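You operate a simulated robot arm through the tools that you are given. There is no shell and no other tool. Be economical: measure what you need, move in short steps, check, and stop when the job is done.

You are at the controls of a simulated robot arm. One attempt, no reset.

Task
Put things in order on the ends bench top. At the end: the mini red bobbin stands on top of the stepped plug; the small blue bottle stands on top of the green tag (marked "FULL"); the fat grey cap is on the pink tub; the fat white cap is on the big white bobbin; whatever was shut is shut again. Leave all else as you found it, and nothing knocked over.
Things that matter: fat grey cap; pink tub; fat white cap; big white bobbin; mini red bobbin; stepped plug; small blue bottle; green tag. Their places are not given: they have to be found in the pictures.

It is judged by the outcome, as a careful person would: the job done as asked, and still so three seconds after it is handed in. It fails if anything else is knocked over, pushed out of place, dropped, spilled or broken. A push-on lid holds only when it is set on centred and level and pressed home; a screw cap is set on level and turned clockwise until tight.

Robot
A 6-joint arm with a two-finger parallel gripper, fixed in place. Base frame: the origin is at the foot of the arm, x ahead of it, y to its left, z up; the work surface is at about z = 760. Lengths are in mm, angles in degrees, forces in N, time in s.
With the tool pointing down near the work surface it reaches from about 260 to 680 mm from the base axis. Its first joint turns from -66.0 to 66.0 degrees. Payload 2.9 kg.
Tool frame: the origin (TCP) lies between the finger pads and is the grasp point; the fingertips stand 30 mm ahead of it; z points along the fingers, y is the line along which they close. Largest opening 110 mm; finger width 20, thickness 10; the body of the gripper, 48 by 112 mm, starts 55 mm behind the TCP.
Orientation is that of the tool frame in the base frame, as a unit quaternion [x, y, z, w]. With the fingers straight down and closing along the base's y, the tool's x points along the base's -x, its y along +y and its z along -z.

Tools
- The arm moves only by the tool nudge_tool. Its arguments are lists of equal length, an entry for each row: "dp": the shift along the base's x, y, z in mm, a list of three; "angular": the turn, a rotation vector about the base's x, y, z in degrees, a list of three. In form: {"dp": [[x, y, z], ...], "angular": [[wx, wy, wz], ...]}. A call has 1 to 12 rows; each row is the pose to reach, as a shift and turn from the pose commanded when the call began. "claw" is the finger opening in mm, from 0 to 110, set as the call begins (left out, the last holds). A row lasts 0.2 s, in which the tool goes at most 50 mm and 8.6 degrees; a call with a longer step from one row to the next is refused whole, and so is a gripper value outside its range. Where a pose cannot be reached the arm comes as near as it can. A force on the tool above 40 N (or 10 N above the force at the start of the call, whichever is more), or a blocked arm, ends the call early, and 0.2 s more pass. Each finger travels about 108 mm/s and halts on what it meets, pressing with about 34 N; the grip force reading is that of the motor and also rises with nothing between the fingers. The clock runs only during rows and for 0.2 s after the last one: add rows that repeat a pose to give the fingers time. The reply holds the time, the measured pose of the TCP, the force on the tool along the base axes, the opening and the grip force, in the units named above and with some noise.
- Cameras (640 x 400 px; columns grow to the right, rows downward): "scene" is fixed at [92.8, 433.9, 1361.3]; the picture's right is [-0.63, -0.77, 0.00], its down [-0.54, 0.44, -0.72] and it looks along [0.56, -0.46, -0.69] (base axes); focal length 311 px, centre (320, 200). "wrist" rides on the gripper at [72, 17, -103] in the tool frame; the picture's right is [-0.23, 0.97, 0.00], its down [-0.76, -0.18, -0.62] and it looks along [-0.61, -0.14, 0.78] (tool axes); focal length 222 px, centre (320, 200).
- capture(camera): a new picture of that camera. It takes no simulated time.
- measure_at(camera, pixels): for up to 12 pixels [column, row] of the newest picture of that camera ("zoom" is the newest enlarged one), the place [x, y, z] in the base frame of the surface seen there, good to about 2 mm, but the place of the scene camera against the robot may be out by one fixed shift of up to 25 mm in any direction. It takes no simulated time.
- enlarge(camera, box): a new picture of the part [left, top, right, bottom] of that camera's present view, enlarged. It takes no simulated time.
- close_job(): hands the job in; it is judged then, once.

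Keep the steps short. Do not move on a guess: measure, check each grasp and each placing, and mend mistakes. In all there are 80 turns and 34 pictures (those below and enlarged ones count). Leave the gripper open and the arm clear of the work at the hand-in unless told otherwise, and finish with a single line.

The tools are called by a JSON object that holds its "op" and its "data". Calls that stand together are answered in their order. nudge_tool: Moves the arm, as the interface text tells. Its arguments: {"type":"object","properties":{"dp":{"type":"array","items":{"type":"array","items":{"type":"number"}}},"angular":{"type":"array","items":{"type":"array","items":{"type":"number"}}},"claw":{"type":"number"}},"required":["dp","angular"]} The other tools are called the same way: capture (camera) takes a picture; measure_at (camera, pixels) gives the place of the surface under pixels of a picture; enlarge (camera, box) takes an enlarged picture of a part of a camera's view; close_job () hands the job in.

At the start:

```text
time: 0.0
tool_pos: [394.0, 192.3, 1062.5]
orientation: [0.0, 1.0, -0.001, -0.001]
ft_force: [-0.6, 0.6, -0.5]
finger_gap: 109.8
grasp_force: 0.0
```

scene: 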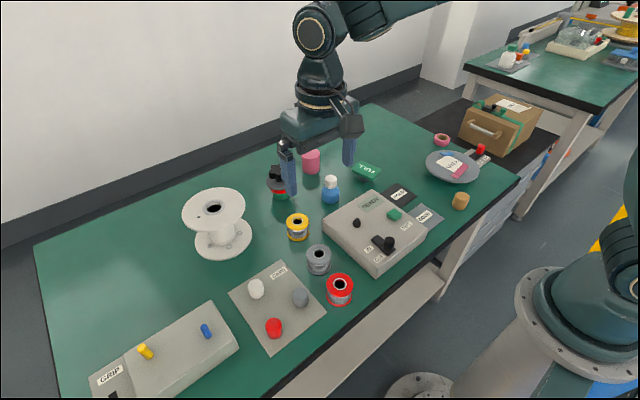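
wrist: 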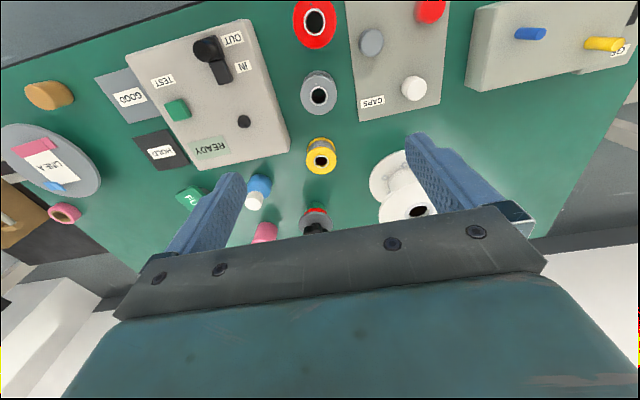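

I see bobbins, caps on a tray, a bottle, tags and a test box. I'll enlarge two parts of the scene to identify the items.

{"op": "enlarge", "data": {"camera": "scene", "box": [220, 130, 380, 230]}}

{"op": "enlarge", "data": {"camera": "scene", "box": [340, 110, 520, 222]}}

{"op": "enlarge", "data": {"camera": "scene", "box": [220, 220, 380, 320]}}

```text
4.00 times, centred on (300, 180) of scene
```

zoom: 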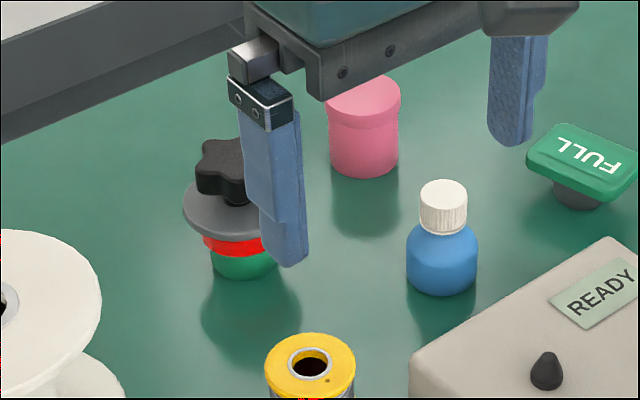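

```text
3.56 times, centred on (430, 166) of scene
```

zoom: 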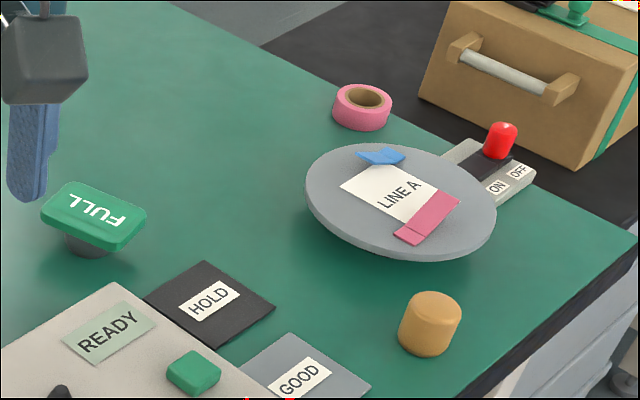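

```text
4.00 times, centred on (300, 270) of scene
```

zoom: 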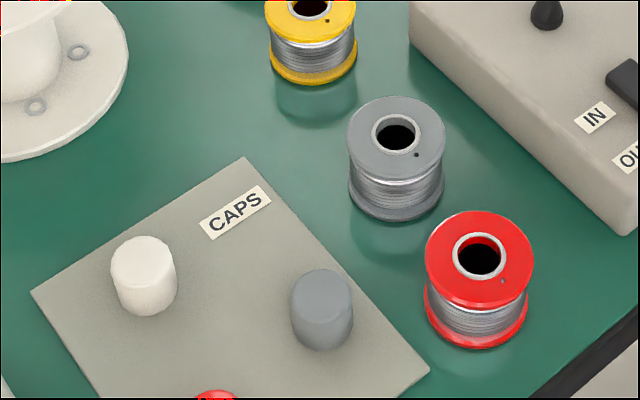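

Unclear still: the object with the black star knob and the pink tub. I'll measure the main things first, then move the arm aside.

{"op": "capture", "data": {"camera": "scene"}}

{"op": "measure_at", "data": {"camera": "scene", "pixels": [[311, 154], [330, 181], [366, 170], [256, 283], [300, 292], [340, 282], [318, 252], [297, 219], [213, 200], [460, 196], [274, 324], [279, 182]]}}

{"op": "measure_at", "data": {"camera": "wrist", "pixels": [[313, 8], [371, 42], [414, 88], [318, 80], [321, 145], [254, 204], [262, 228], [48, 95], [316, 212], [430, 8], [190, 195], [410, 185]]}}

```text
28 pictures are left
```

scene: 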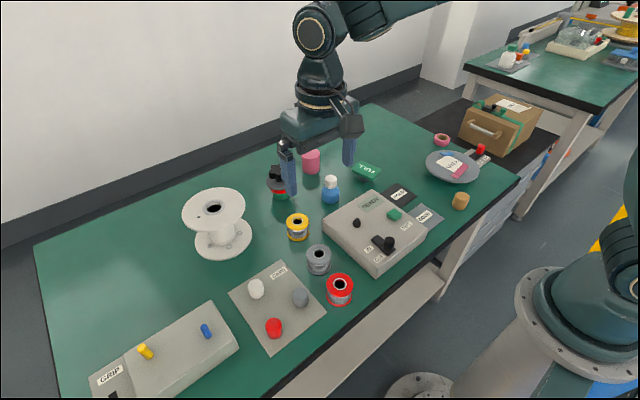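

```text
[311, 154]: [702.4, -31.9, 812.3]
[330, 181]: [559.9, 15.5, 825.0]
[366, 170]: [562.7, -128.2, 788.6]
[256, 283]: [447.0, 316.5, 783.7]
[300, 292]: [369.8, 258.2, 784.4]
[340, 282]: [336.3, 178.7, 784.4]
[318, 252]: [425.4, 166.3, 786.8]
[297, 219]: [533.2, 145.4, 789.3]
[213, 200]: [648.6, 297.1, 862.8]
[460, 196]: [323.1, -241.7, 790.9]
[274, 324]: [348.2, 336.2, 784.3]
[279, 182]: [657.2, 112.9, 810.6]
```

```text
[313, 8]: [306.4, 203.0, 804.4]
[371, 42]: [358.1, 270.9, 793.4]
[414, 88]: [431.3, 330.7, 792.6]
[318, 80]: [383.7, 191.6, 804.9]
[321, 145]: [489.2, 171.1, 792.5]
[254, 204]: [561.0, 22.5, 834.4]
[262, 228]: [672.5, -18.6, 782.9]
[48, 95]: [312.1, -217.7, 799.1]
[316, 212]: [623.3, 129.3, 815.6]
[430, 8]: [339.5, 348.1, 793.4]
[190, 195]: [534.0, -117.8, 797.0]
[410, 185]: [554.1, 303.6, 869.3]
```

The scene camera is off by about (-11, +13, +9) against the wrist camera. Now move so the wrist camera looks closely at the rear objects.

{"op": "nudge_tool", "data": {"dp": [[-10, -35, -10], [-20, -70, -25], [-30, -100, -40], [-30, -100, -40]], "angular": [[0, 0, 0], [0, 0, 0], [0, 0, 0], [0, 0, 0]]}}

{"op": "capture", "data": {"camera": "wrist"}}

{"op": "enlarge", "data": {"camera": "scene", "box": [240, 120, 400, 220]}}

```text
time: 1.0
tool_pos: [363.7, 91.0, 1022.7]
orientation: [0.0, 1.0, 0.0, 0.0]
ft_force: [0.0, -0.2, 0.1]
finger_gap: 109.8
grasp_force: 0.2
```

```text
27 pictures are left
```

wrist: 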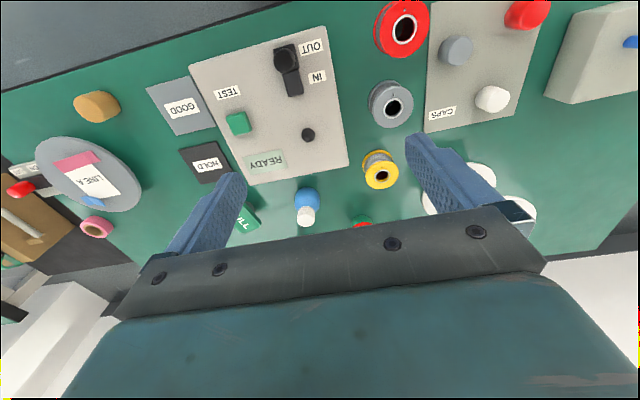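

```text
4.00 times, centred on (320, 170) of scene
```

zoom: 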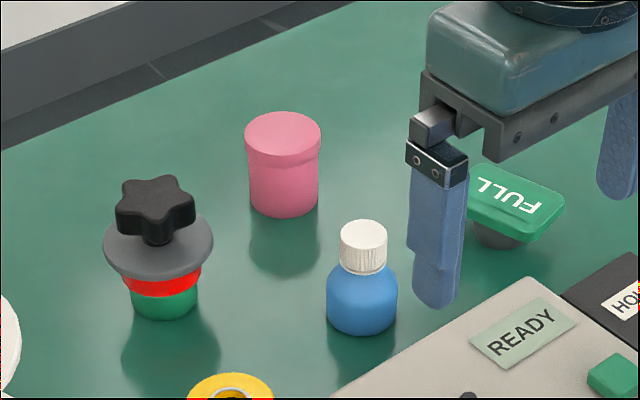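

Pink tub has a rim-like top; the star-knob object has green, red, grey and black steps. I'll check the remaining areas before deciding.

{"op": "enlarge", "data": {"camera": "scene", "box": [80, 270, 288, 400]}}

{"op": "enlarge", "data": {"camera": "scene", "box": [256, 155, 306, 205]}}

{"op": "enlarge", "data": {"camera": "scene", "box": [320, 185, 448, 265]}}

```text
3.08 times, centred on (184, 335) of scene
```

zoom: 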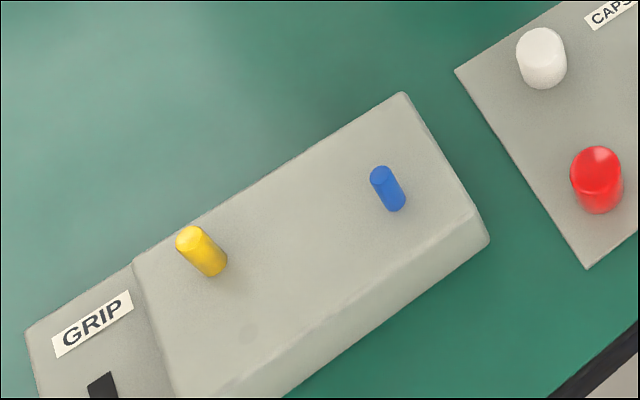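

```text
8.00 times, centred on (281, 180) of scene
```

zoom: 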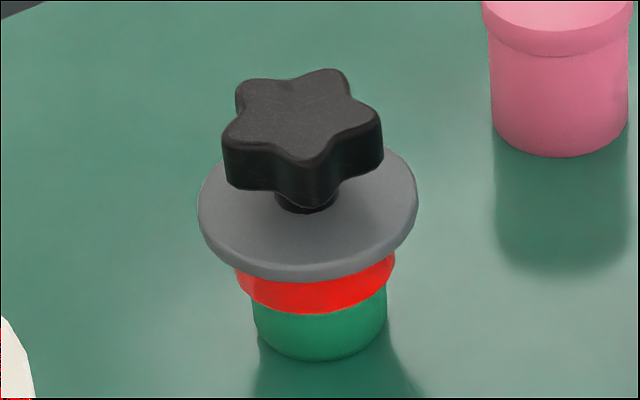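

```text
5.00 times, centred on (384, 225) of scene
```

zoom: 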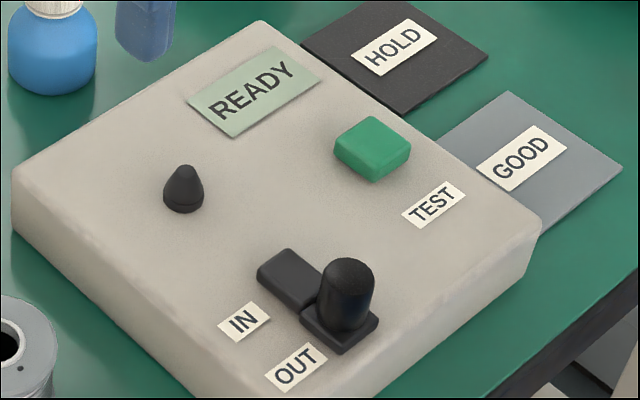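

The star-knob object is the stepped plug; the rest is clear. Nothing needs opening. Next I move to above the caps and bobbins for an accurate wrist look.

{"op": "nudge_tool", "data": {"dp": [[10, 45, 0], [20, 90, -15], [25, 135, -35], [30, 175, -55], [36, 199, -72], [36, 199, -72]], "angular": [[0, 0, 0], [0, 0, 0], [0, 0, 0], [0, 0, 0], [0, 0, 0], [0, 0, 0]]}}

{"op": "capture", "data": {"camera": "wrist"}}

{"op": "enlarge", "data": {"camera": "scene", "box": [170, 165, 298, 265]}}

```text
time: 2.4
tool_pos: [402.6, 292.0, 952.2]
orientation: [0.0, 1.0, 0.0, 0.0]
ft_force: [0.8, -0.1, 0.3]
finger_gap: 110.1
grasp_force: 0.1
```

```text
22 pictures are left
```

wrist: 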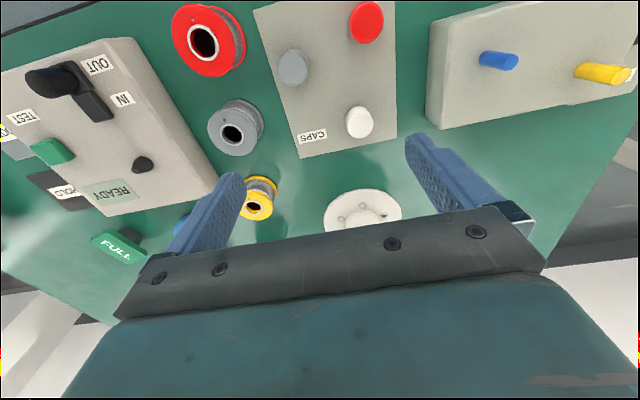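

```text
4.00 times, centred on (234, 215) of scene
```

zoom: 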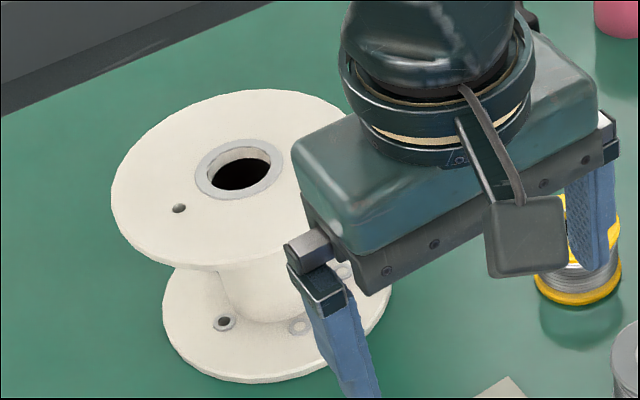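

Measure cap edges in the wrist picture (grey near (293,66), white near (360,121)) and the white bobbin's hole and flange in the zoom.

{"op": "measure_at", "data": {"camera": "wrist", "pixels": [[278, 66], [293, 66], [308, 66], [293, 50], [293, 80], [360, 121], [346, 121], [372, 121], [360, 106], [360, 133], [300, 110], [203, 8]]}}

{"op": "measure_at", "data": {"camera": "zoom", "pixels": [[216, 172], [271, 172], [243, 150], [198, 168], [281, 168], [238, 138], [238, 200], [115, 190], [240, 90], [240, 266], [243, 185], [160, 180]]}}

```text
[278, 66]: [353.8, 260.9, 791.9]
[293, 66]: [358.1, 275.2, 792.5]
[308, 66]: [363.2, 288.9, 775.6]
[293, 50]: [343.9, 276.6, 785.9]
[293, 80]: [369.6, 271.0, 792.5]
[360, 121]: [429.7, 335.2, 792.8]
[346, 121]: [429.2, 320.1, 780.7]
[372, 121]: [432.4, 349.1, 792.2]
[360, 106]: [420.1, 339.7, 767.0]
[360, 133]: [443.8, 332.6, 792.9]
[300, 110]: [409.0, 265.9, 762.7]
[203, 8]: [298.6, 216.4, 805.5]
```

```text
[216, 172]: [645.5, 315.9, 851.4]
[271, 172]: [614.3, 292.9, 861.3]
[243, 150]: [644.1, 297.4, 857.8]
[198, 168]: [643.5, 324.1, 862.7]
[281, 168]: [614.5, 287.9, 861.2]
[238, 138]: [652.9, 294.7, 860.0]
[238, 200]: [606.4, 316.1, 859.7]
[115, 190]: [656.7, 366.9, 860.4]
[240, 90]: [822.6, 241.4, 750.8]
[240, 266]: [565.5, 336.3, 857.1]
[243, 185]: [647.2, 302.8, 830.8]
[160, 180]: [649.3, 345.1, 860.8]
```

Cap tops z≈792.7, plate ≈763, so caps are about 30 tall and about 28 wide; the white bobbin's hole is wider (~34), so the white cap must go on the flange. Zoom on the caps for exact centres.

{"op": "enlarge", "data": {"camera": "wrist", "box": [270, 40, 398, 150]}}

```text
3.64 times, centred on (334, 95) of wrist
```

zoom: 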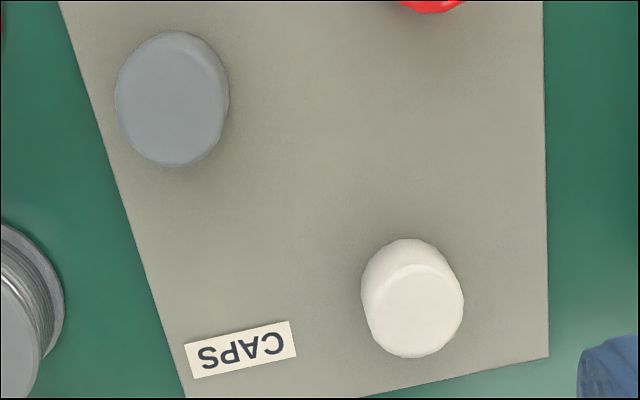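

{"op": "measure_at", "data": {"camera": "zoom", "pixels": [[413, 308], [368, 308], [459, 308], [413, 268], [413, 352], [168, 105], [120, 105], [216, 105], [168, 160], [168, 55]]}}

```text
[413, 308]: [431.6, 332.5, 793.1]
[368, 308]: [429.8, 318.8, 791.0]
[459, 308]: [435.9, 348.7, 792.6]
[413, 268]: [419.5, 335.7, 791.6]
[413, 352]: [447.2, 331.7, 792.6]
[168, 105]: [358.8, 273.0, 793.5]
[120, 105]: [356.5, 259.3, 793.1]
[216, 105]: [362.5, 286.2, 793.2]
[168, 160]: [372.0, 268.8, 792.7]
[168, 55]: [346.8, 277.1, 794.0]
```

White cap centre (433, 333.5), grey (359.5, 273). Go above the white cap and descend to TCP z≈800, with the claw at 70.

{"op": "nudge_tool", "data": {"dp": [[17, 21, 0], [33, 42, 0], [33, 42, -45], [33, 42, -90], [33, 42, -125], [33, 42, -150], [33, 42, -150]], "angular": [[0, 0, 0], [0, 0, 0], [0, 0, 0], [0, 0, 0], [0, 0, 0], [0, 0, 0], [0, 0, 0]], "claw": 70}}

{"op": "capture", "data": {"camera": "wrist"}}

```text
time: 4.0
tool_pos: [434.0, 331.9, 801.3]
orientation: [0.0, 1.0, 0.0, 0.0]
ft_force: [0.3, -0.2, 0.1]
finger_gap: 69.8
grasp_force: 0.0
```

```text
19 pictures are left
```

wrist: 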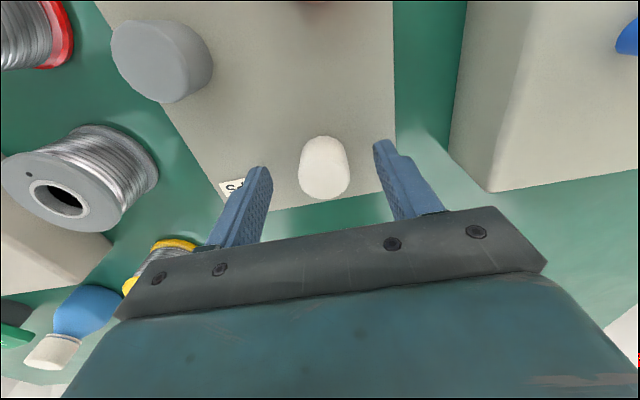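

The cap sits centred between the fingers. Close and lift.

{"op": "nudge_tool", "data": {"dp": [[0, 0, 0], [0, 0, 0], [0, 0, 0], [0, 0, 0]], "angular": [[0, 0, 0], [0, 0, 0], [0, 0, 0], [0, 0, 0]], "claw": 18}}

{"op": "nudge_tool", "data": {"dp": [[0, 0, 10], [0, 0, 40], [0, 0, 80], [0, 0, 120], [0, 0, 150], [0, 0, 150]], "angular": [[0, 0, 0], [0, 0, 0], [0, 0, 0], [0, 0, 0], [0, 0, 0], [0, 0, 0]]}}

```text
time: 5.0
tool_pos: [435.3, 332.8, 802.3]
orientation: [-0.001, 1.0, 0.0, 0.0]
ft_force: [0.0, -0.6, 0.8]
finger_gap: 30.5
grasp_force: 34.1
```

```text
time: 6.4
tool_pos: [435.1, 331.5, 950.0]
orientation: [0.001, 1.0, 0.0, 0.0]
ft_force: [-0.6, -0.4, 0.3]
finger_gap: 30.7
grasp_force: 33.5
```

Cap held (gap 30.5). Its bottom is about 37.5 below the TCP. Bobbin hole centre ≈ (618.5, 318.5), top 869.5; target on the near side of the flange is (578.5, 298). Move there at height and look.

{"op": "nudge_tool", "data": {"dp": [[40, -9, 0], [80, -18, 0], [115, -27, 0], [145.5, -35, 0], [145.5, -35, -15], [145.5, -35, -20], [145.5, -35, -20]], "angular": [[0, 0, 0], [0, 0, 0], [0, 0, 0], [0, 0, 0], [0, 0, 0], [0, 0, 0], [0, 0, 0]]}}

{"op": "capture", "data": {"camera": "wrist"}}

{"op": "enlarge", "data": {"camera": "scene", "box": [170, 155, 298, 265]}}

```text
time: 8.0
tool_pos: [579.5, 297.0, 929.4]
orientation: [0.001, 1.0, 0.0, 0.0]
ft_force: [0.3, 0.1, 0.0]
finger_gap: 30.3
grasp_force: 34.4
```

```text
18 pictures are left
```

wrist: 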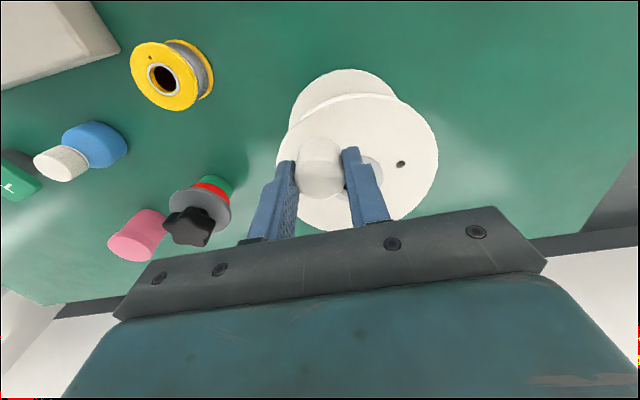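

```text
3.64 times, centred on (234, 210) of scene
```

zoom: 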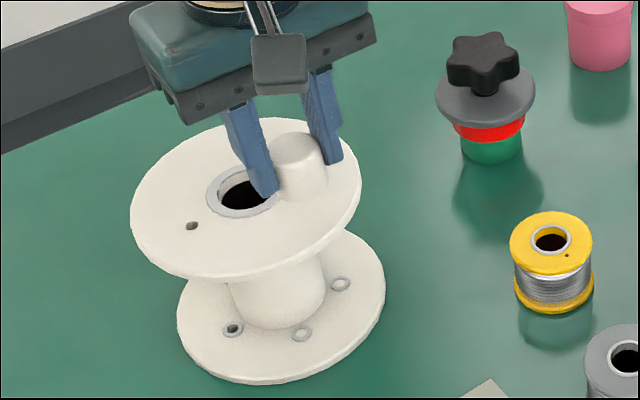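

Use this wrist view to check the flange edges, and to measure plug knob, tub top, bottle cap and tag too.

{"op": "measure_at", "data": {"camera": "wrist", "pixels": [[350, 99], [281, 155], [435, 160], [320, 120], [376, 170], [190, 226], [170, 240], [210, 222], [183, 205], [134, 240], [110, 243], [60, 163]]}}

```text
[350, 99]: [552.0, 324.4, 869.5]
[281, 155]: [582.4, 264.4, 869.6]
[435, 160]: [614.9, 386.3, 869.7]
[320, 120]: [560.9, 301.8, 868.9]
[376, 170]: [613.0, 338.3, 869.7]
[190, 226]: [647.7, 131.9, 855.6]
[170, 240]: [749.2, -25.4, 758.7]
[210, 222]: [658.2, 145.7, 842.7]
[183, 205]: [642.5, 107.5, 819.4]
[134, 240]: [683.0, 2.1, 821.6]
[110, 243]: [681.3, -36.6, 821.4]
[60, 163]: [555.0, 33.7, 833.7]
```

Centre is confirmed (edges at 65–68 from it). Lower 23 mm and check the force.

{"op": "nudge_tool", "data": {"dp": [[0, 0, -10], [0, 0, -18], [0, 0, -21], [0, 0, -23], [0, 0, -23]], "angular": [[0, 0, 0], [0, 0, 0], [0, 0, 0], [0, 0, 0], [0, 0, 0]]}}

```text
time: 9.2
tool_pos: [579.5, 297.5, 908.5]
orientation: [-0.001, 1.0, 0.0, 0.0]
ft_force: [-2.5, 0.5, 5.2]
finger_gap: 30.5
grasp_force: 33.8
```

A 5 N upward force means contact. Open to 50 and rise.

{"op": "nudge_tool", "data": {"dp": [[0, 0, 0], [0, 0, 0], [0, 0, 0]], "angular": [[0, 0, 0], [0, 0, 0], [0, 0, 0]], "claw": 52}}

{"op": "nudge_tool", "data": {"dp": [[0, 0, 15], [0, 0, 40], [0, 0, 60], [-40, -5, 60], [-80, -10, 60], [-80, -10, 60]], "angular": [[0, 0, 0], [0, 0, 0], [0, 0, 0], [0, 0, 0], [0, 0, 0], [0, 0, 0]]}}

{"op": "capture", "data": {"camera": "wrist"}}

```text
time: 10.0
tool_pos: [578.3, 297.3, 907.7]
orientation: [0.0, 1.0, -0.001, 0.0]
ft_force: [0.9, -0.7, 0.1]
finger_gap: 52.0
grasp_force: 0.0
```

```text
time: 11.4
tool_pos: [498.9, 288.8, 965.8]
orientation: [0.001, 1.0, 0.0, 0.0]
ft_force: [-0.1, -1.0, -0.8]
finger_gap: 51.9
grasp_force: 0.0
```

```text
16 pictures are left
```

wrist: 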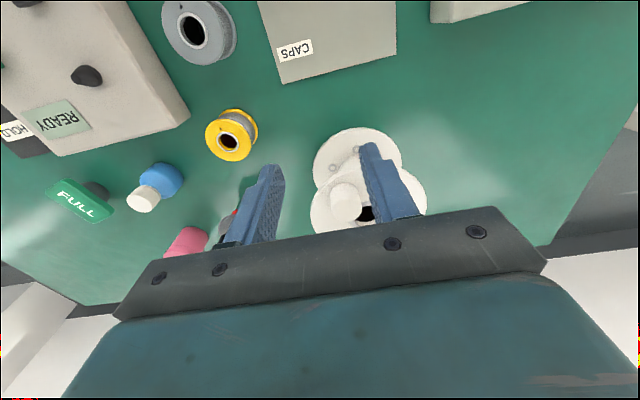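

White cap stands on the flange. Now the grey cap at (359.5, 273): move above and descend to TCP z≈800.5.

{"op": "nudge_tool", "data": {"dp": [[-45, -5, 0], [-90, -10, 0], [-139, -15.3, -10], [-139, -15.3, -55], [-139, -15.3, -100], [-139, -15.3, -145], [-139, -15.3, -167], [-139, -15.3, -167]], "angular": [[0, 0, 0], [0, 0, 0], [0, 0, 0], [0, 0, 0], [0, 0, 0], [0, 0, 0], [0, 0, 0], [0, 0, 0]], "claw": 60}}

{"op": "nudge_tool", "data": {"dp": [[0, 0, 0], [0, 0, 0], [0, 0, 0], [0, 0, 0]], "angular": [[0, 0, 0], [0, 0, 0], [0, 0, 0], [0, 0, 0]], "claw": 18}}

{"op": "nudge_tool", "data": {"dp": [[0, 0, 10], [0, 0, 40], [0, 0, 80], [0, 0, 110], [0, 0, 110]], "angular": [[0, 0, 0], [0, 0, 0], [0, 0, 0], [0, 0, 0], [0, 0, 0]]}}

```text
refused: row 3 steps farther than a row can; nothing moved
```

```text
time: 12.4
tool_pos: [500.1, 289.1, 967.1]
orientation: [0.0, 1.0, 0.0, 0.0]
ft_force: [-0.6, 0.5, 0.2]
finger_gap: 18.0
grasp_force: 0.0
```

```text
time: 13.6
tool_pos: [498.9, 289.7, 1077.2]
orientation: [-0.001, 1.0, 0.001, 0.0]
ft_force: [-0.1, 0.3, 0.6]
finger_gap: 17.8
grasp_force: 0.1
```

The first call was refused (step too long); the others just moved in free air. Redo from z 1077.5.

{"op": "nudge_tool", "data": {"dp": [[-35, -5, 0], [-70, -8, 0], [-105, -12, 0], [-139, -15.3, 0], [-139, -15.3, -48], [-139, -15.3, -96], [-139, -15.3, -144], [-139, -15.3, -192], [-139, -15.3, -230], [-139, -15.3, -260], [-139, -15.3, -277], [-139, -15.3, -277]], "angular": [[0, 0, 0], [0, 0, 0], [0, 0, 0], [0, 0, 0], [0, 0, 0], [0, 0, 0], [0, 0, 0], [0, 0, 0], [0, 0, 0], [0, 0, 0], [0, 0, 0], [0, 0, 0]], "claw": 60}}

```text
time: 16.2
tool_pos: [359.8, 273.3, 801.3]
orientation: [0.0, 1.0, 0.0, 0.001]
ft_force: [0.1, -0.5, -0.1]
finger_gap: 59.8
grasp_force: 0.0
```

At the grey cap. Close on it, then lift and check the gap.

{"op": "nudge_tool", "data": {"dp": [[0, 0, 0], [0, 0, 0], [0, 0, 0], [0, 0, 0]], "angular": [[0, 0, 0], [0, 0, 0], [0, 0, 0], [0, 0, 0]], "claw": 18}}

{"op": "nudge_tool", "data": {"dp": [[0, 0, 10], [0, 0, 40], [0, 0, 80], [0, 0, 120], [0, 0, 150], [0, 0, 150]], "angular": [[0, 0, 0], [0, 0, 0], [0, 0, 0], [0, 0, 0], [0, 0, 0], [0, 0, 0]]}}

```text
time: 17.2
tool_pos: [359.1, 272.4, 800.7]
orientation: [0.0, 1.0, -0.001, 0.0]
ft_force: [0.3, -0.5, 0.2]
finger_gap: 30.6
grasp_force: 33.5
```

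```text
time: 18.6
tool_pos: [360.6, 272.4, 949.9]
orientation: [0.0, 1.0, 0.0, 0.001]
ft_force: [1.0, 0.2, -0.9]
finger_gap: 30.7
grasp_force: 33.9
```

Held. The tub top centre is about (691, -19, 821) after correction. Travel at z 950 to (672, -19), above everything.

{"op": "nudge_tool", "data": {"dp": [[31, -29, 0], [62, -58, 0], [93, -87, 0], [124, -116, 0], [155, -145, 0], [186, -174, 0], [217, -203, 0], [248, -232, 0], [280, -262, 0], [312.5, -292, 0], [312.5, -292, 0]], "angular": [[0, 0, 0], [0, 0, 0], [0, 0, 0], [0, 0, 0], [0, 0, 0], [0, 0, 0], [0, 0, 0], [0, 0, 0], [0, 0, 0], [0, 0, 0], [0, 0, 0]]}}

{"op": "nudge_tool", "data": {"dp": [[10, 0, -30], [15, 0, -50], [15, 0, -50]], "angular": [[0, 0, 0], [0, 0, 0], [0, 0, 0]]}}

{"op": "capture", "data": {"camera": "wrist"}}

{"op": "enlarge", "data": {"camera": "scene", "box": [256, 115, 384, 195]}}

```text
time: 21.0
tool_pos: [673.0, -18.6, 950.7]
orientation: [0.0, 1.0, 0.0, -0.001]
ft_force: [-0.8, 0.1, 0.4]
finger_gap: 30.3
grasp_force: 34.1
```

```text
time: 21.8
tool_pos: [680.9, -18.6, 898.4]
orientation: [0.0, 1.0, 0.0, 0.0]
ft_force: [0.2, 0.3, 0.0]
finger_gap: 30.7
grasp_force: 34.0
out of reach, approached as far as the arm can: row 1, 2, 3
```

```text
15 pictures are left
```

wrist: 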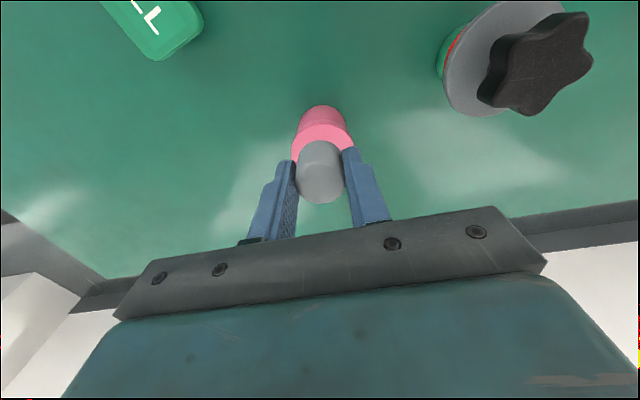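

```text
5.00 times, centred on (320, 155) of scene
```

zoom: 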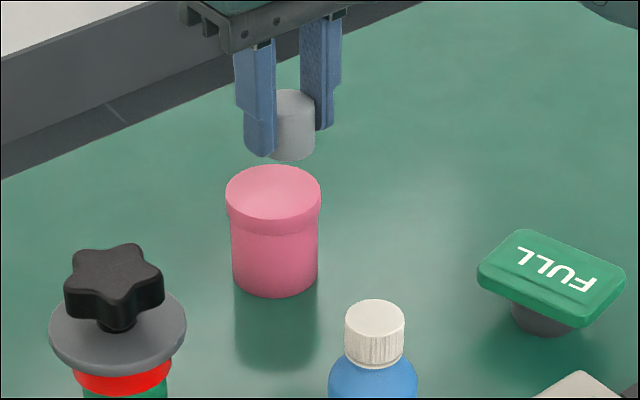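

Reach ends near x = 681. Measure the tub's rim in both views to see how much of the top the cap would cover.

{"op": "measure_at", "data": {"camera": "wrist", "pixels": [[322, 127], [300, 140], [344, 140], [322, 135], [540, 60], [500, 85], [585, 30], [580, 75], [485, 95], [510, 30], [470, 90]]}}

{"op": "measure_at", "data": {"camera": "zoom", "pixels": [[273, 195], [229, 195], [317, 195], [273, 169], [273, 216], [115, 275], [114, 248], [70, 290], [158, 285], [550, 260], [375, 312]]}}

```text
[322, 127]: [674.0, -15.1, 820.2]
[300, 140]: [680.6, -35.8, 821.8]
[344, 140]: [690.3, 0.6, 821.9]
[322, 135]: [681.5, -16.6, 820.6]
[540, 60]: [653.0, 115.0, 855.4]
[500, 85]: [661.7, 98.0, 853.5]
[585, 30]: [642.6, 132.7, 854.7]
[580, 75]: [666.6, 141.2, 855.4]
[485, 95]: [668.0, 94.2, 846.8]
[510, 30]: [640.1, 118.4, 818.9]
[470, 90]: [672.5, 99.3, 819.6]
```

```text
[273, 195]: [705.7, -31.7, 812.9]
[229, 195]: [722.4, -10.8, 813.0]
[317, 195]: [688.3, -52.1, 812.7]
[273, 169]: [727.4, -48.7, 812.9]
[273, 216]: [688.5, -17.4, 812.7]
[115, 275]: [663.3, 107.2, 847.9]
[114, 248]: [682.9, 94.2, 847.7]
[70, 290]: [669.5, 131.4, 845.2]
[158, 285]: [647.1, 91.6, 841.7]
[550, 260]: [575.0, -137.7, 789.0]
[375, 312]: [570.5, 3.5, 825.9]
```

Tub centre ≈ (696, -19), radius 27.5. At x≈680 the cap would rest stably but off-centre. I'll set it down there, release, tilt the tool outward to gain reach, and regrip to centre it. First lower to z≈862.

{"op": "nudge_tool", "data": {"dp": [[-6, 0, -10], [-6, 0, -25], [-6, 0, -35], [-6, 0, -38], [-6, 0, -38]], "angular": [[0, 0, 0], [0, 0, 0], [0, 0, 0], [0, 0, 0], [0, 0, 0]]}}

```text
time: 23.0
tool_pos: [675.0, -19.2, 861.8]
orientation: [0.0, 1.0, 0.004, -0.001]
ft_force: [0.2, 0.3, -1.0]
finger_gap: 30.4
grasp_force: 34.2
out of reach, approached as far as the arm can: row 1
```

{"op": "nudge_tool", "data": {"dp": [[3, 0, 0], [6, 0, 0], [9, 0, 0], [9, 0, 0]], "angular": [[0, 0, 0], [0, 0, 0], [0, 0, 0], [0, 0, 0]]}}

```text
time: 24.0
tool_pos: [682.7, -18.6, 861.7]
orientation: [0.001, 1.0, 0.001, 0.001]
ft_force: [-1.1, -0.2, 0.0]
finger_gap: 30.5
grasp_force: 34.1
```

It reached 683 without complaint; try another 8 mm.

{"op": "nudge_tool", "data": {"dp": [[4, 0, 0], [8, 0, 0], [11, 0, 0], [11, 0, 0]], "angular": [[0, 0, 0], [0, 0, 0], [0, 0, 0], [0, 0, 0]]}}

```text
time: 25.0
tool_pos: [683.3, -19.1, 862.2]
orientation: [0.0, 1.0, 0.0, 0.0]
ft_force: [-0.3, 0.2, 0.1]
finger_gap: 30.3
grasp_force: 34.3
out of reach, approached as far as the arm can: row 1, 2, 3, 4
```

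Limit is 683–684. Lower until light contact.

{"op": "nudge_tool", "data": {"dp": [[0, 0, -1.5], [0, 0, -3], [0, 0, -3]], "angular": [[0, 0, 0], [0, 0, 0], [0, 0, 0]]}}

```text
time: 25.8
tool_pos: [684.3, -20.1, 858.5]
orientation: [-0.001, 1.0, 0.0, 0.0]
ft_force: [0.3, 0.0, 0.8]
finger_gap: 30.6
grasp_force: 33.9
```

{"op": "nudge_tool", "data": {"dp": [[0, 0, -0.8], [0, 0, -1.6], [0, 0, -1.6]], "angular": [[0, 0, 0], [0, 0, 0], [0, 0, 0]]}}

```text
time: 26.6
tool_pos: [682.0, -18.7, 857.3]
orientation: [0.0, 1.0, 0.001, 0.001]
ft_force: [-3.1, -2.0, 6.9]
finger_gap: 30.2
grasp_force: 33.7
```

Contact. Open to 46, then tilt the fingers outward by 20° (rotation about -y) around the cap, staying clear of it.

{"op": "nudge_tool", "data": {"dp": [[0, 0, 0], [0, 0, 0], [0, 0, 0], [-2, 0, 2], [-4, 0, 3], [-7, 0, 3], [-7, 0, 3]], "angular": [[0, 0, 0], [0, 0, 0], [0, 0, 0], [0, -7, 0], [0, -14, 0], [0, -20, 0], [0, -20, 0]], "claw": 46}}

{"op": "capture", "data": {"camera": "wrist"}}

```text
time: 28.2
tool_pos: [675.3, -19.0, 860.5]
orientation: [0.0, 0.985, 0.0, 0.174]
ft_force: [-0.5, -0.1, -0.2]
finger_gap: 45.9
grasp_force: 0.0
```

```text
13 pictures are left
```

wrist: 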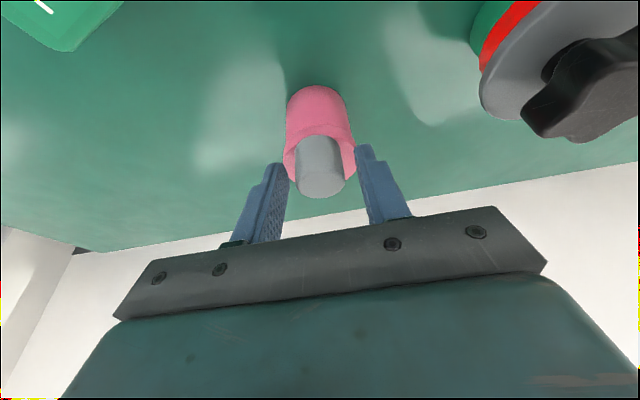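

Cap stands on the tub near its front edge. Measure cap top and visible lid points.

{"op": "measure_at", "data": {"camera": "wrist", "pixels": [[318, 130], [318, 136], [288, 165], [352, 162], [320, 185], [320, 172], [320, 197], [300, 185], [343, 183]]}}

{"op": "nudge_tool", "data": {"dp": [[0, 0, 0], [0, 0, 0], [0, 0, 0], [0, 0, 0]], "angular": [[0, 0, 0], [0, 0, 0], [0, 0, 0], [0, 0, 0]], "claw": 20}}

```text
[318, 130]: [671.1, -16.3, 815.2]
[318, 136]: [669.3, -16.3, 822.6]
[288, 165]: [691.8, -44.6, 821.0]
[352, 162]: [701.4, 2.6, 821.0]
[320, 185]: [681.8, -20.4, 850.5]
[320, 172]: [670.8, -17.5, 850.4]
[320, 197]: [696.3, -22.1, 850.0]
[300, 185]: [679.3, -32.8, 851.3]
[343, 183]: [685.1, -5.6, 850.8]
```

```text
time: 29.2
tool_pos: [673.9, -18.7, 860.2]
orientation: [0.0, 0.985, 0.0, 0.174]
ft_force: [-0.1, -0.3, 0.6]
finger_gap: 30.6
grasp_force: 34.6
```

Tub centre ≈ (697, -20), cap centre ≈ (683, -20). Lift 4 mm, move 13.5 mm outward, and read.

{"op": "nudge_tool", "data": {"dp": [[0, 0, 4], [5, 0, 4], [10, 0, 4], [13.5, 0, 4], [13.5, 0, 4]], "angular": [[0, 0, 0], [0, 0, 0], [0, 0, 0], [0, 0, 0], [0, 0, 0]]}}

```text
time: 30.4
tool_pos: [689.7, -18.1, 863.9]
orientation: [-0.001, 0.985, 0.001, 0.174]
ft_force: [-0.4, 0.4, -0.2]
finger_gap: 30.3
grasp_force: 33.6
```

Reached without limit. Lower until light contact.

{"op": "nudge_tool", "data": {"dp": [[0, 0, -2], [0, 0, -3.5], [0, 0, -4.8], [0, 0, -4.8]], "angular": [[0, 0, 0], [0, 0, 0], [0, 0, 0], [0, 0, 0]]}}

```text
time: 31.4
tool_pos: [689.5, -18.9, 859.5]
orientation: [0.001, 0.985, 0.0, 0.173]
ft_force: [-0.8, -0.3, 2.2]
finger_gap: 30.6
grasp_force: 33.9
```

Contact. Release, then back out along the tool axis, straighten, and rise.

{"op": "nudge_tool", "data": {"dp": [[0, 0, 0], [0, 0, 0], [0, 0, 0], [-7, 0, 20], [-17, 0, 47], [-30, 0, 85], [-45, 0, 110], [-60, 0, 130], [-60, 0, 130]], "angular": [[0, 0, 0], [0, 0, 0], [0, 0, 0], [0, 0, 0], [0, 0, 0], [0, 6, 0], [0, 13, 0], [0, 20, 0], [0, 20, 0]], "claw": 46}}

{"op": "enlarge", "data": {"camera": "scene", "box": [256, 115, 416, 215]}}

```text
time: 33.4
tool_pos: [628.6, -20.0, 989.1]
orientation: [0.0, 1.0, 0.0, -0.001]
ft_force: [0.9, 0.2, -0.1]
finger_gap: 45.9
grasp_force: 0.1
```

```text
4.00 times, centred on (336, 165) of scene
```

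zoom: 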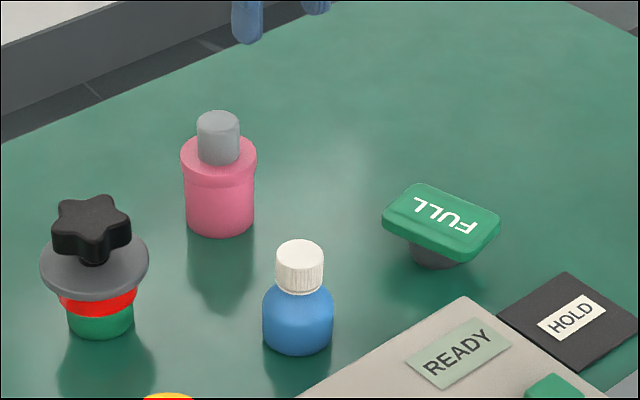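

Grey cap is centred on the tub. Now measure the bottle and the tag's corners in this zoom.

{"op": "measure_at", "data": {"camera": "zoom", "pixels": [[300, 250], [281, 250], [320, 250], [272, 310], [325, 310], [298, 330], [420, 192], [495, 215], [390, 222], [468, 248], [442, 219], [437, 262]]}}

```text
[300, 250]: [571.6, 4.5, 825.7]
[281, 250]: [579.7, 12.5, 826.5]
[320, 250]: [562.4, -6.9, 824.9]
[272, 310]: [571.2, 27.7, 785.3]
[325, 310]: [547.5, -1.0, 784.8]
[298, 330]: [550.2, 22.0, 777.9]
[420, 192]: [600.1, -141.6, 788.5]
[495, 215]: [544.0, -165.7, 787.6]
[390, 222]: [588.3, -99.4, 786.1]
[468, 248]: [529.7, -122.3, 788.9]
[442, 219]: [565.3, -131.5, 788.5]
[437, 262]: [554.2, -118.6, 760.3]
```

Bottle cap ≈ (560.5, 18, 834.5); tag level at z≈797.5, centre ≈ (554, -119). Go above the bottle, claw 72, and look.

{"op": "nudge_tool", "data": {"dp": [[-34, 19, 0], [-68, 38, 0], [-68, 38, -45], [-68, 38, -85], [-68, 38, -85]], "angular": [[0, 0, 0], [0, 0, 0], [0, 0, 0], [0, 0, 0], [0, 0, 0]], "claw": 72}}

{"op": "capture", "data": {"camera": "wrist"}}

```text
time: 34.6
tool_pos: [560.9, 19.2, 903.7]
orientation: [0.0, 1.0, 0.0, 0.0]
ft_force: [-0.2, 0.6, 0.2]
finger_gap: 72.1
grasp_force: 0.1
```

```text
11 pictures are left
```

wrist: 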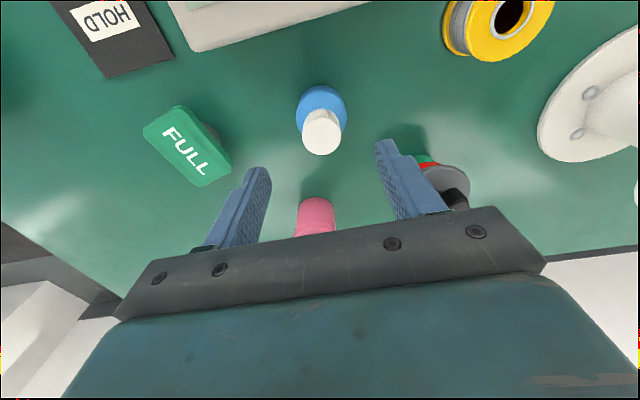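

{"op": "measure_at", "data": {"camera": "wrist", "pixels": [[321, 135], [303, 133], [339, 136], [321, 152], [299, 108], [345, 108], [181, 109], [147, 131], [201, 184], [230, 160], [189, 146], [212, 135]]}}

```text
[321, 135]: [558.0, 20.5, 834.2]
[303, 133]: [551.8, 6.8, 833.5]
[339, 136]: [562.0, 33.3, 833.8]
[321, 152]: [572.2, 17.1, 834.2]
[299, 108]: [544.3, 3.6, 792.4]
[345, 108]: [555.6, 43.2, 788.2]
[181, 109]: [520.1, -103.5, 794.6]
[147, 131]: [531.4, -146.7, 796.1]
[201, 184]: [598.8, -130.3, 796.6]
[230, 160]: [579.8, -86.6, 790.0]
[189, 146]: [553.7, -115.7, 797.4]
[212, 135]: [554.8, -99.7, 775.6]
```

Bottle centre (558.5, 20.5), tag centre (555, -117.5). Descend around the bottle to TCP z≈798.

{"op": "nudge_tool", "data": {"dp": [[-2, 1.5, -40], [-2, 1.5, -80], [-2, 1.5, -106], [-2, 1.5, -106]], "angular": [[0, 0, 0], [0, 0, 0], [0, 0, 0], [0, 0, 0]]}}

{"op": "nudge_tool", "data": {"dp": [[0, 0, 0], [0, 0, 0], [0, 0, 0], [0, 0, 0]], "angular": [[0, 0, 0], [0, 0, 0], [0, 0, 0], [0, 0, 0]], "claw": 28}}

{"op": "nudge_tool", "data": {"dp": [[0, 0, 10], [0, 0, 40], [0, 0, 70], [0, 0, 70]], "angular": [[0, 0, 0], [0, 0, 0], [0, 0, 0], [0, 0, 0]]}}

```text
time: 35.6
tool_pos: [561.3, 20.6, 798.0]
orientation: [0.0, 1.0, 0.001, 0.0]
ft_force: [-0.5, -0.2, 0.1]
finger_gap: 72.0
grasp_force: 0.1
```

```text
time: 36.6
tool_pos: [561.2, 20.2, 799.2]
orientation: [0.0, 1.0, -0.001, 0.0]
ft_force: [0.1, 0.1, -0.1]
finger_gap: 48.5
grasp_force: 33.8
```

```text
time: 37.6
tool_pos: [559.4, 21.4, 869.1]
orientation: [0.001, 1.0, 0.0, 0.0]
ft_force: [0.7, -0.3, -0.2]
finger_gap: 48.4
grasp_force: 34.0
```

Bottle held (gap 48.5). Move to above the tag at this height, then down to near z 838.

{"op": "nudge_tool", "data": {"dp": [[-1, -40, 0], [-2, -80, 0], [-3, -110, 0], [-4.5, -138, 0], [-4.5, -138, -18], [-4.5, -138, -29], [-4.5, -138, -29]], "angular": [[0, 0, 0], [0, 0, 0], [0, 0, 0], [0, 0, 0], [0, 0, 0], [0, 0, 0], [0, 0, 0]]}}

{"op": "enlarge", "data": {"camera": "scene", "box": [316, 130, 412, 190]}}

```text
time: 39.2
tool_pos: [555.0, -117.2, 839.6]
orientation: [0.001, 1.0, 0.0, 0.001]
ft_force: [-0.1, -0.2, -1.0]
finger_gap: 48.2
grasp_force: 34.3
```

```text
6.67 times, centred on (364, 160) of scene
```

zoom: 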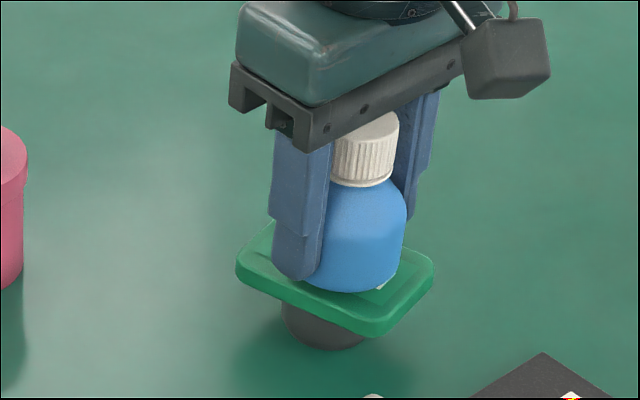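

Well over the tag. Lower in small steps to contact.

{"op": "nudge_tool", "data": {"dp": [[0, 0, -2], [0, 0, -3.5], [0, 0, -3.5]], "angular": [[0, 0, 0], [0, 0, 0], [0, 0, 0]]}}

```text
time: 40.0
tool_pos: [554.4, -117.4, 835.8]
orientation: [-0.001, 1.0, 0.0, 0.0]
ft_force: [-0.9, -0.2, -0.9]
finger_gap: 48.3
grasp_force: 34.0
```

{"op": "nudge_tool", "data": {"dp": [[0, 0, -0.7], [0, 0, -1.4], [0, 0, -1.4]], "angular": [[0, 0, 0], [0, 0, 0], [0, 0, 0]]}}

```text
time: 40.8
tool_pos: [554.4, -116.6, 834.6]
orientation: [0.0, 1.0, 0.0, 0.0]
ft_force: [-1.1, -0.1, 1.1]
finger_gap: 48.2
grasp_force: 34.1
```

{"op": "nudge_tool", "data": {"dp": [[0, 0, -0.5], [0, 0, -0.8], [0, 0, -0.8]], "angular": [[0, 0, 0], [0, 0, 0], [0, 0, 0]]}}

```text
time: 41.6
tool_pos: [555.2, -118.2, 834.8]
orientation: [0.0, 1.0, 0.001, 0.0]
ft_force: [0.4, 0.8, 9.2]
finger_gap: 48.1
grasp_force: 33.7
```

Contact at 9 N. Open wide enough to clear and rise straight up.

{"op": "nudge_tool", "data": {"dp": [[0, 0, 0], [0, 0, 0], [0, 0, 0], [0, 0, 20], [0, 0, 60], [0, 0, 100], [-40, 0, 110], [-80, 20, 110], [-80, 20, 110]], "angular": [[0, 0, 0], [0, 0, 0], [0, 0, 0], [0, 0, 0], [0, 0, 0], [0, 0, 0], [0, 0, 0], [0, 0, 0], [0, 0, 0]], "claw": 72}}

{"op": "capture", "data": {"camera": "scene"}}

```text
time: 43.6
tool_pos: [473.2, -96.2, 942.3]
orientation: [0.0, 1.0, 0.0, -0.001]
ft_force: [-0.3, 0.6, -0.4]
finger_gap: 72.0
grasp_force: 0.1
```

```text
9 pictures are left
```

scene: 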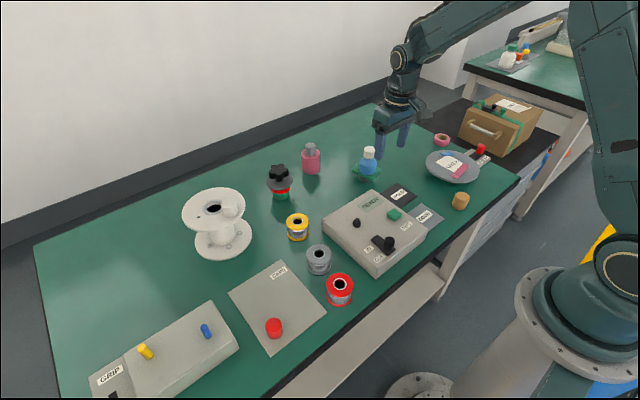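

Bottle stands on the tag, all else fine. Measure the red bobbin's flange at (340,284) and the plug's knob at (279,172).

{"op": "measure_at", "data": {"camera": "scene", "pixels": [[329, 284], [352, 284], [340, 275], [340, 295], [334, 290], [347, 278], [279, 172], [272, 175], [286, 176], [279, 167], [296, 174], [368, 150]]}}

```text
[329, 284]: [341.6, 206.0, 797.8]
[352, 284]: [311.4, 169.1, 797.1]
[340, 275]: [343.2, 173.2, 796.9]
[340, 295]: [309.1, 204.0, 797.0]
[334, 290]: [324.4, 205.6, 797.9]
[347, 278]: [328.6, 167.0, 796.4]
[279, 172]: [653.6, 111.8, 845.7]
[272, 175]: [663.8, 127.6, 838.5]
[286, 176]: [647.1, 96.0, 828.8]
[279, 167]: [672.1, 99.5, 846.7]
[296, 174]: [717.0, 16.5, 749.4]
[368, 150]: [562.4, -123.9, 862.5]
```

Red bobbin centre ≈ (315, 201), top ≈ 806, dia ≈ 50. Go above it at height and look.

{"op": "nudge_tool", "data": {"dp": [[-20, 37, 0], [-40, 74, 0], [-60, 111, 0], [-80, 148, 0], [-100, 185, 0], [-120, 222, 0], [-140, 259, 0], [-160, 298, 0], [-160, 298, -43], [-160, 298, -43]], "angular": [[0, 0, 0], [0, 0, 0], [0, 0, 0], [0, 0, 0], [0, 0, 0], [0, 0, 0], [0, 0, 0], [0, 0, 0], [0, 0, 0], [0, 0, 0]]}}

{"op": "capture", "data": {"camera": "wrist"}}

```text
time: 45.8
tool_pos: [317.7, 202.6, 900.6]
orientation: [0.0, 1.0, -0.001, -0.001]
ft_force: [0.1, -0.9, -0.9]
finger_gap: 72.2
grasp_force: 0.0
```

```text
8 pictures are left
```

wrist: 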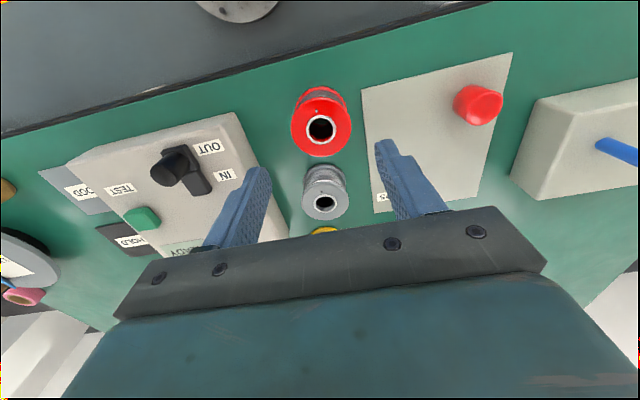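

{"op": "measure_at", "data": {"camera": "wrist", "pixels": [[294, 128], [349, 126], [321, 105], [321, 153], [345, 145], [298, 145], [255, 150], [243, 122], [268, 170], [362, 100], [368, 150], [325, 178]]}}

```text
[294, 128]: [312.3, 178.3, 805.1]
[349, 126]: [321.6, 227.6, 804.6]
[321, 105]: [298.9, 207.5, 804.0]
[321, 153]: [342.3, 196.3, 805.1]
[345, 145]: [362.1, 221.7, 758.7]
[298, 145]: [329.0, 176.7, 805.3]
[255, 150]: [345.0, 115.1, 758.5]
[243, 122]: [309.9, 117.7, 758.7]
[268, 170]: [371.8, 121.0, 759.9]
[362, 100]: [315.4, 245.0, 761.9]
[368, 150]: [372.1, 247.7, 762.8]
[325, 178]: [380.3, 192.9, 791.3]
```

Bobbin centre ≈ (318, 202.5), dia 51; box and plate are clear of the fingers. Descend to TCP z≈798 and grip.

{"op": "nudge_tool", "data": {"dp": [[2, 1.5, -40], [2, 1.5, -75], [2, 1.5, -102], [2, 1.5, -102]], "angular": [[0, 0, 0], [0, 0, 0], [0, 0, 0], [0, 0, 0]], "claw": 68}}

{"op": "nudge_tool", "data": {"dp": [[0, 0, 0], [0, 0, 0], [0, 0, 0], [0, 0, 0]], "angular": [[0, 0, 0], [0, 0, 0], [0, 0, 0], [0, 0, 0]], "claw": 35}}

{"op": "nudge_tool", "data": {"dp": [[0, 0, 10], [0, 0, 40], [0, 0, 80], [0, 0, 120], [0, 0, 160], [0, 0, 160]], "angular": [[0, 0, 0], [0, 0, 0], [0, 0, 0], [0, 0, 0], [0, 0, 0], [0, 0, 0]]}}

```text
time: 46.8
tool_pos: [318.6, 204.4, 798.0]
orientation: [-0.001, 1.0, 0.0, 0.0]
ft_force: [0.0, -0.9, -0.6]
finger_gap: 68.0
grasp_force: 0.0
```

```text
time: 47.8
tool_pos: [318.0, 202.7, 799.3]
orientation: [0.0, 1.0, 0.0, 0.0]
ft_force: [0.0, -0.1, 0.5]
finger_gap: 54.7
grasp_force: 33.8
```

```text
time: 49.2
tool_pos: [315.6, 201.0, 959.4]
orientation: [0.0, 1.0, 0.001, 0.0]
ft_force: [0.7, 0.5, -0.2]
finger_gap: 55.0
grasp_force: 33.5
```

Held (gap 54.8), bottom 38 below the TCP. Carry it to (625, 215) beside the plug to look at the knob.

{"op": "nudge_tool", "data": {"dp": [[40, 2, 0], [80, 4, 0], [120, 6, 0], [160, 8, 0], [200, 10, 0], [240, 12, 0], [275, 13, 0], [307, 13, 0], [307, 13, 0]], "angular": [[0, 0, 0], [0, 0, 0], [0, 0, 0], [0, 0, 0], [0, 0, 0], [0, 0, 0], [0, 0, 0], [0, 0, 0], [0, 0, 0]]}}

{"op": "capture", "data": {"camera": "wrist"}}

```text
time: 51.2
tool_pos: [623.7, 215.8, 959.2]
orientation: [0.001, 1.0, 0.0, -0.001]
ft_force: [0.8, 0.0, -0.7]
finger_gap: 54.9
grasp_force: 34.3
```

```text
7 pictures are left
```

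wrist: 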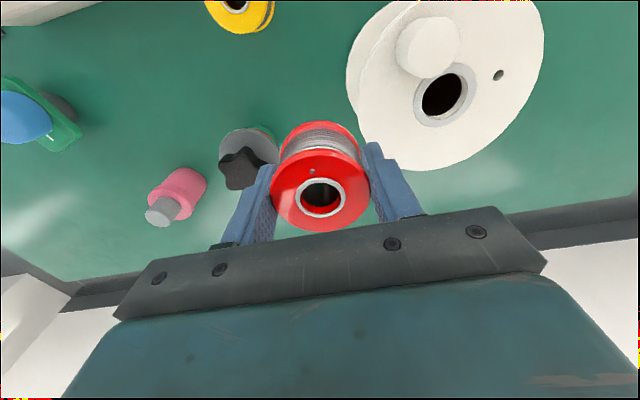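

The knob is partly hidden here; use an enlarged scene view for its outline.

{"op": "enlarge", "data": {"camera": "scene", "box": [256, 152, 304, 182]}}

```text
13.33 times, centred on (280, 167) of scene
```

zoom: 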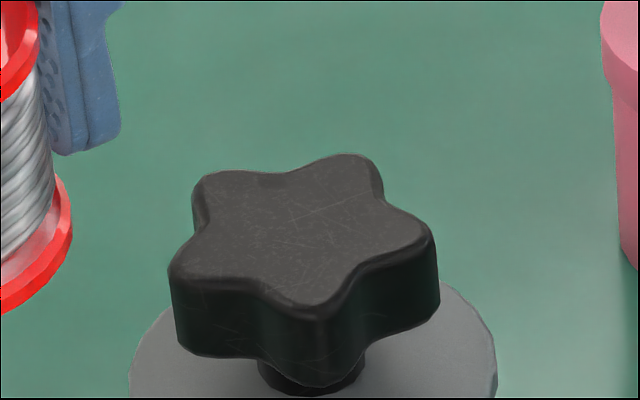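

{"op": "measure_at", "data": {"camera": "zoom", "pixels": [[210, 185], [350, 163], [422, 235], [318, 302], [182, 268], [300, 235]]}}

{"op": "measure_at", "data": {"camera": "wrist", "pixels": [[240, 152], [222, 157], [228, 185], [250, 183], [242, 168], [250, 133], [223, 150]]}}

```text
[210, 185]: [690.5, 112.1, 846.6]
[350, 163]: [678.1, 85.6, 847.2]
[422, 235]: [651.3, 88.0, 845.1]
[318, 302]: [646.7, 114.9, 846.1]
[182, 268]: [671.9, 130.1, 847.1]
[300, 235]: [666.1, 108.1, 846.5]
```

```text
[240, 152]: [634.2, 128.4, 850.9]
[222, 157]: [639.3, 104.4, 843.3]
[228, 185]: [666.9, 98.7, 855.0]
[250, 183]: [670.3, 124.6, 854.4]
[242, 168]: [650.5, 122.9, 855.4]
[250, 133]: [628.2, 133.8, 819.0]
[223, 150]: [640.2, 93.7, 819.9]
```

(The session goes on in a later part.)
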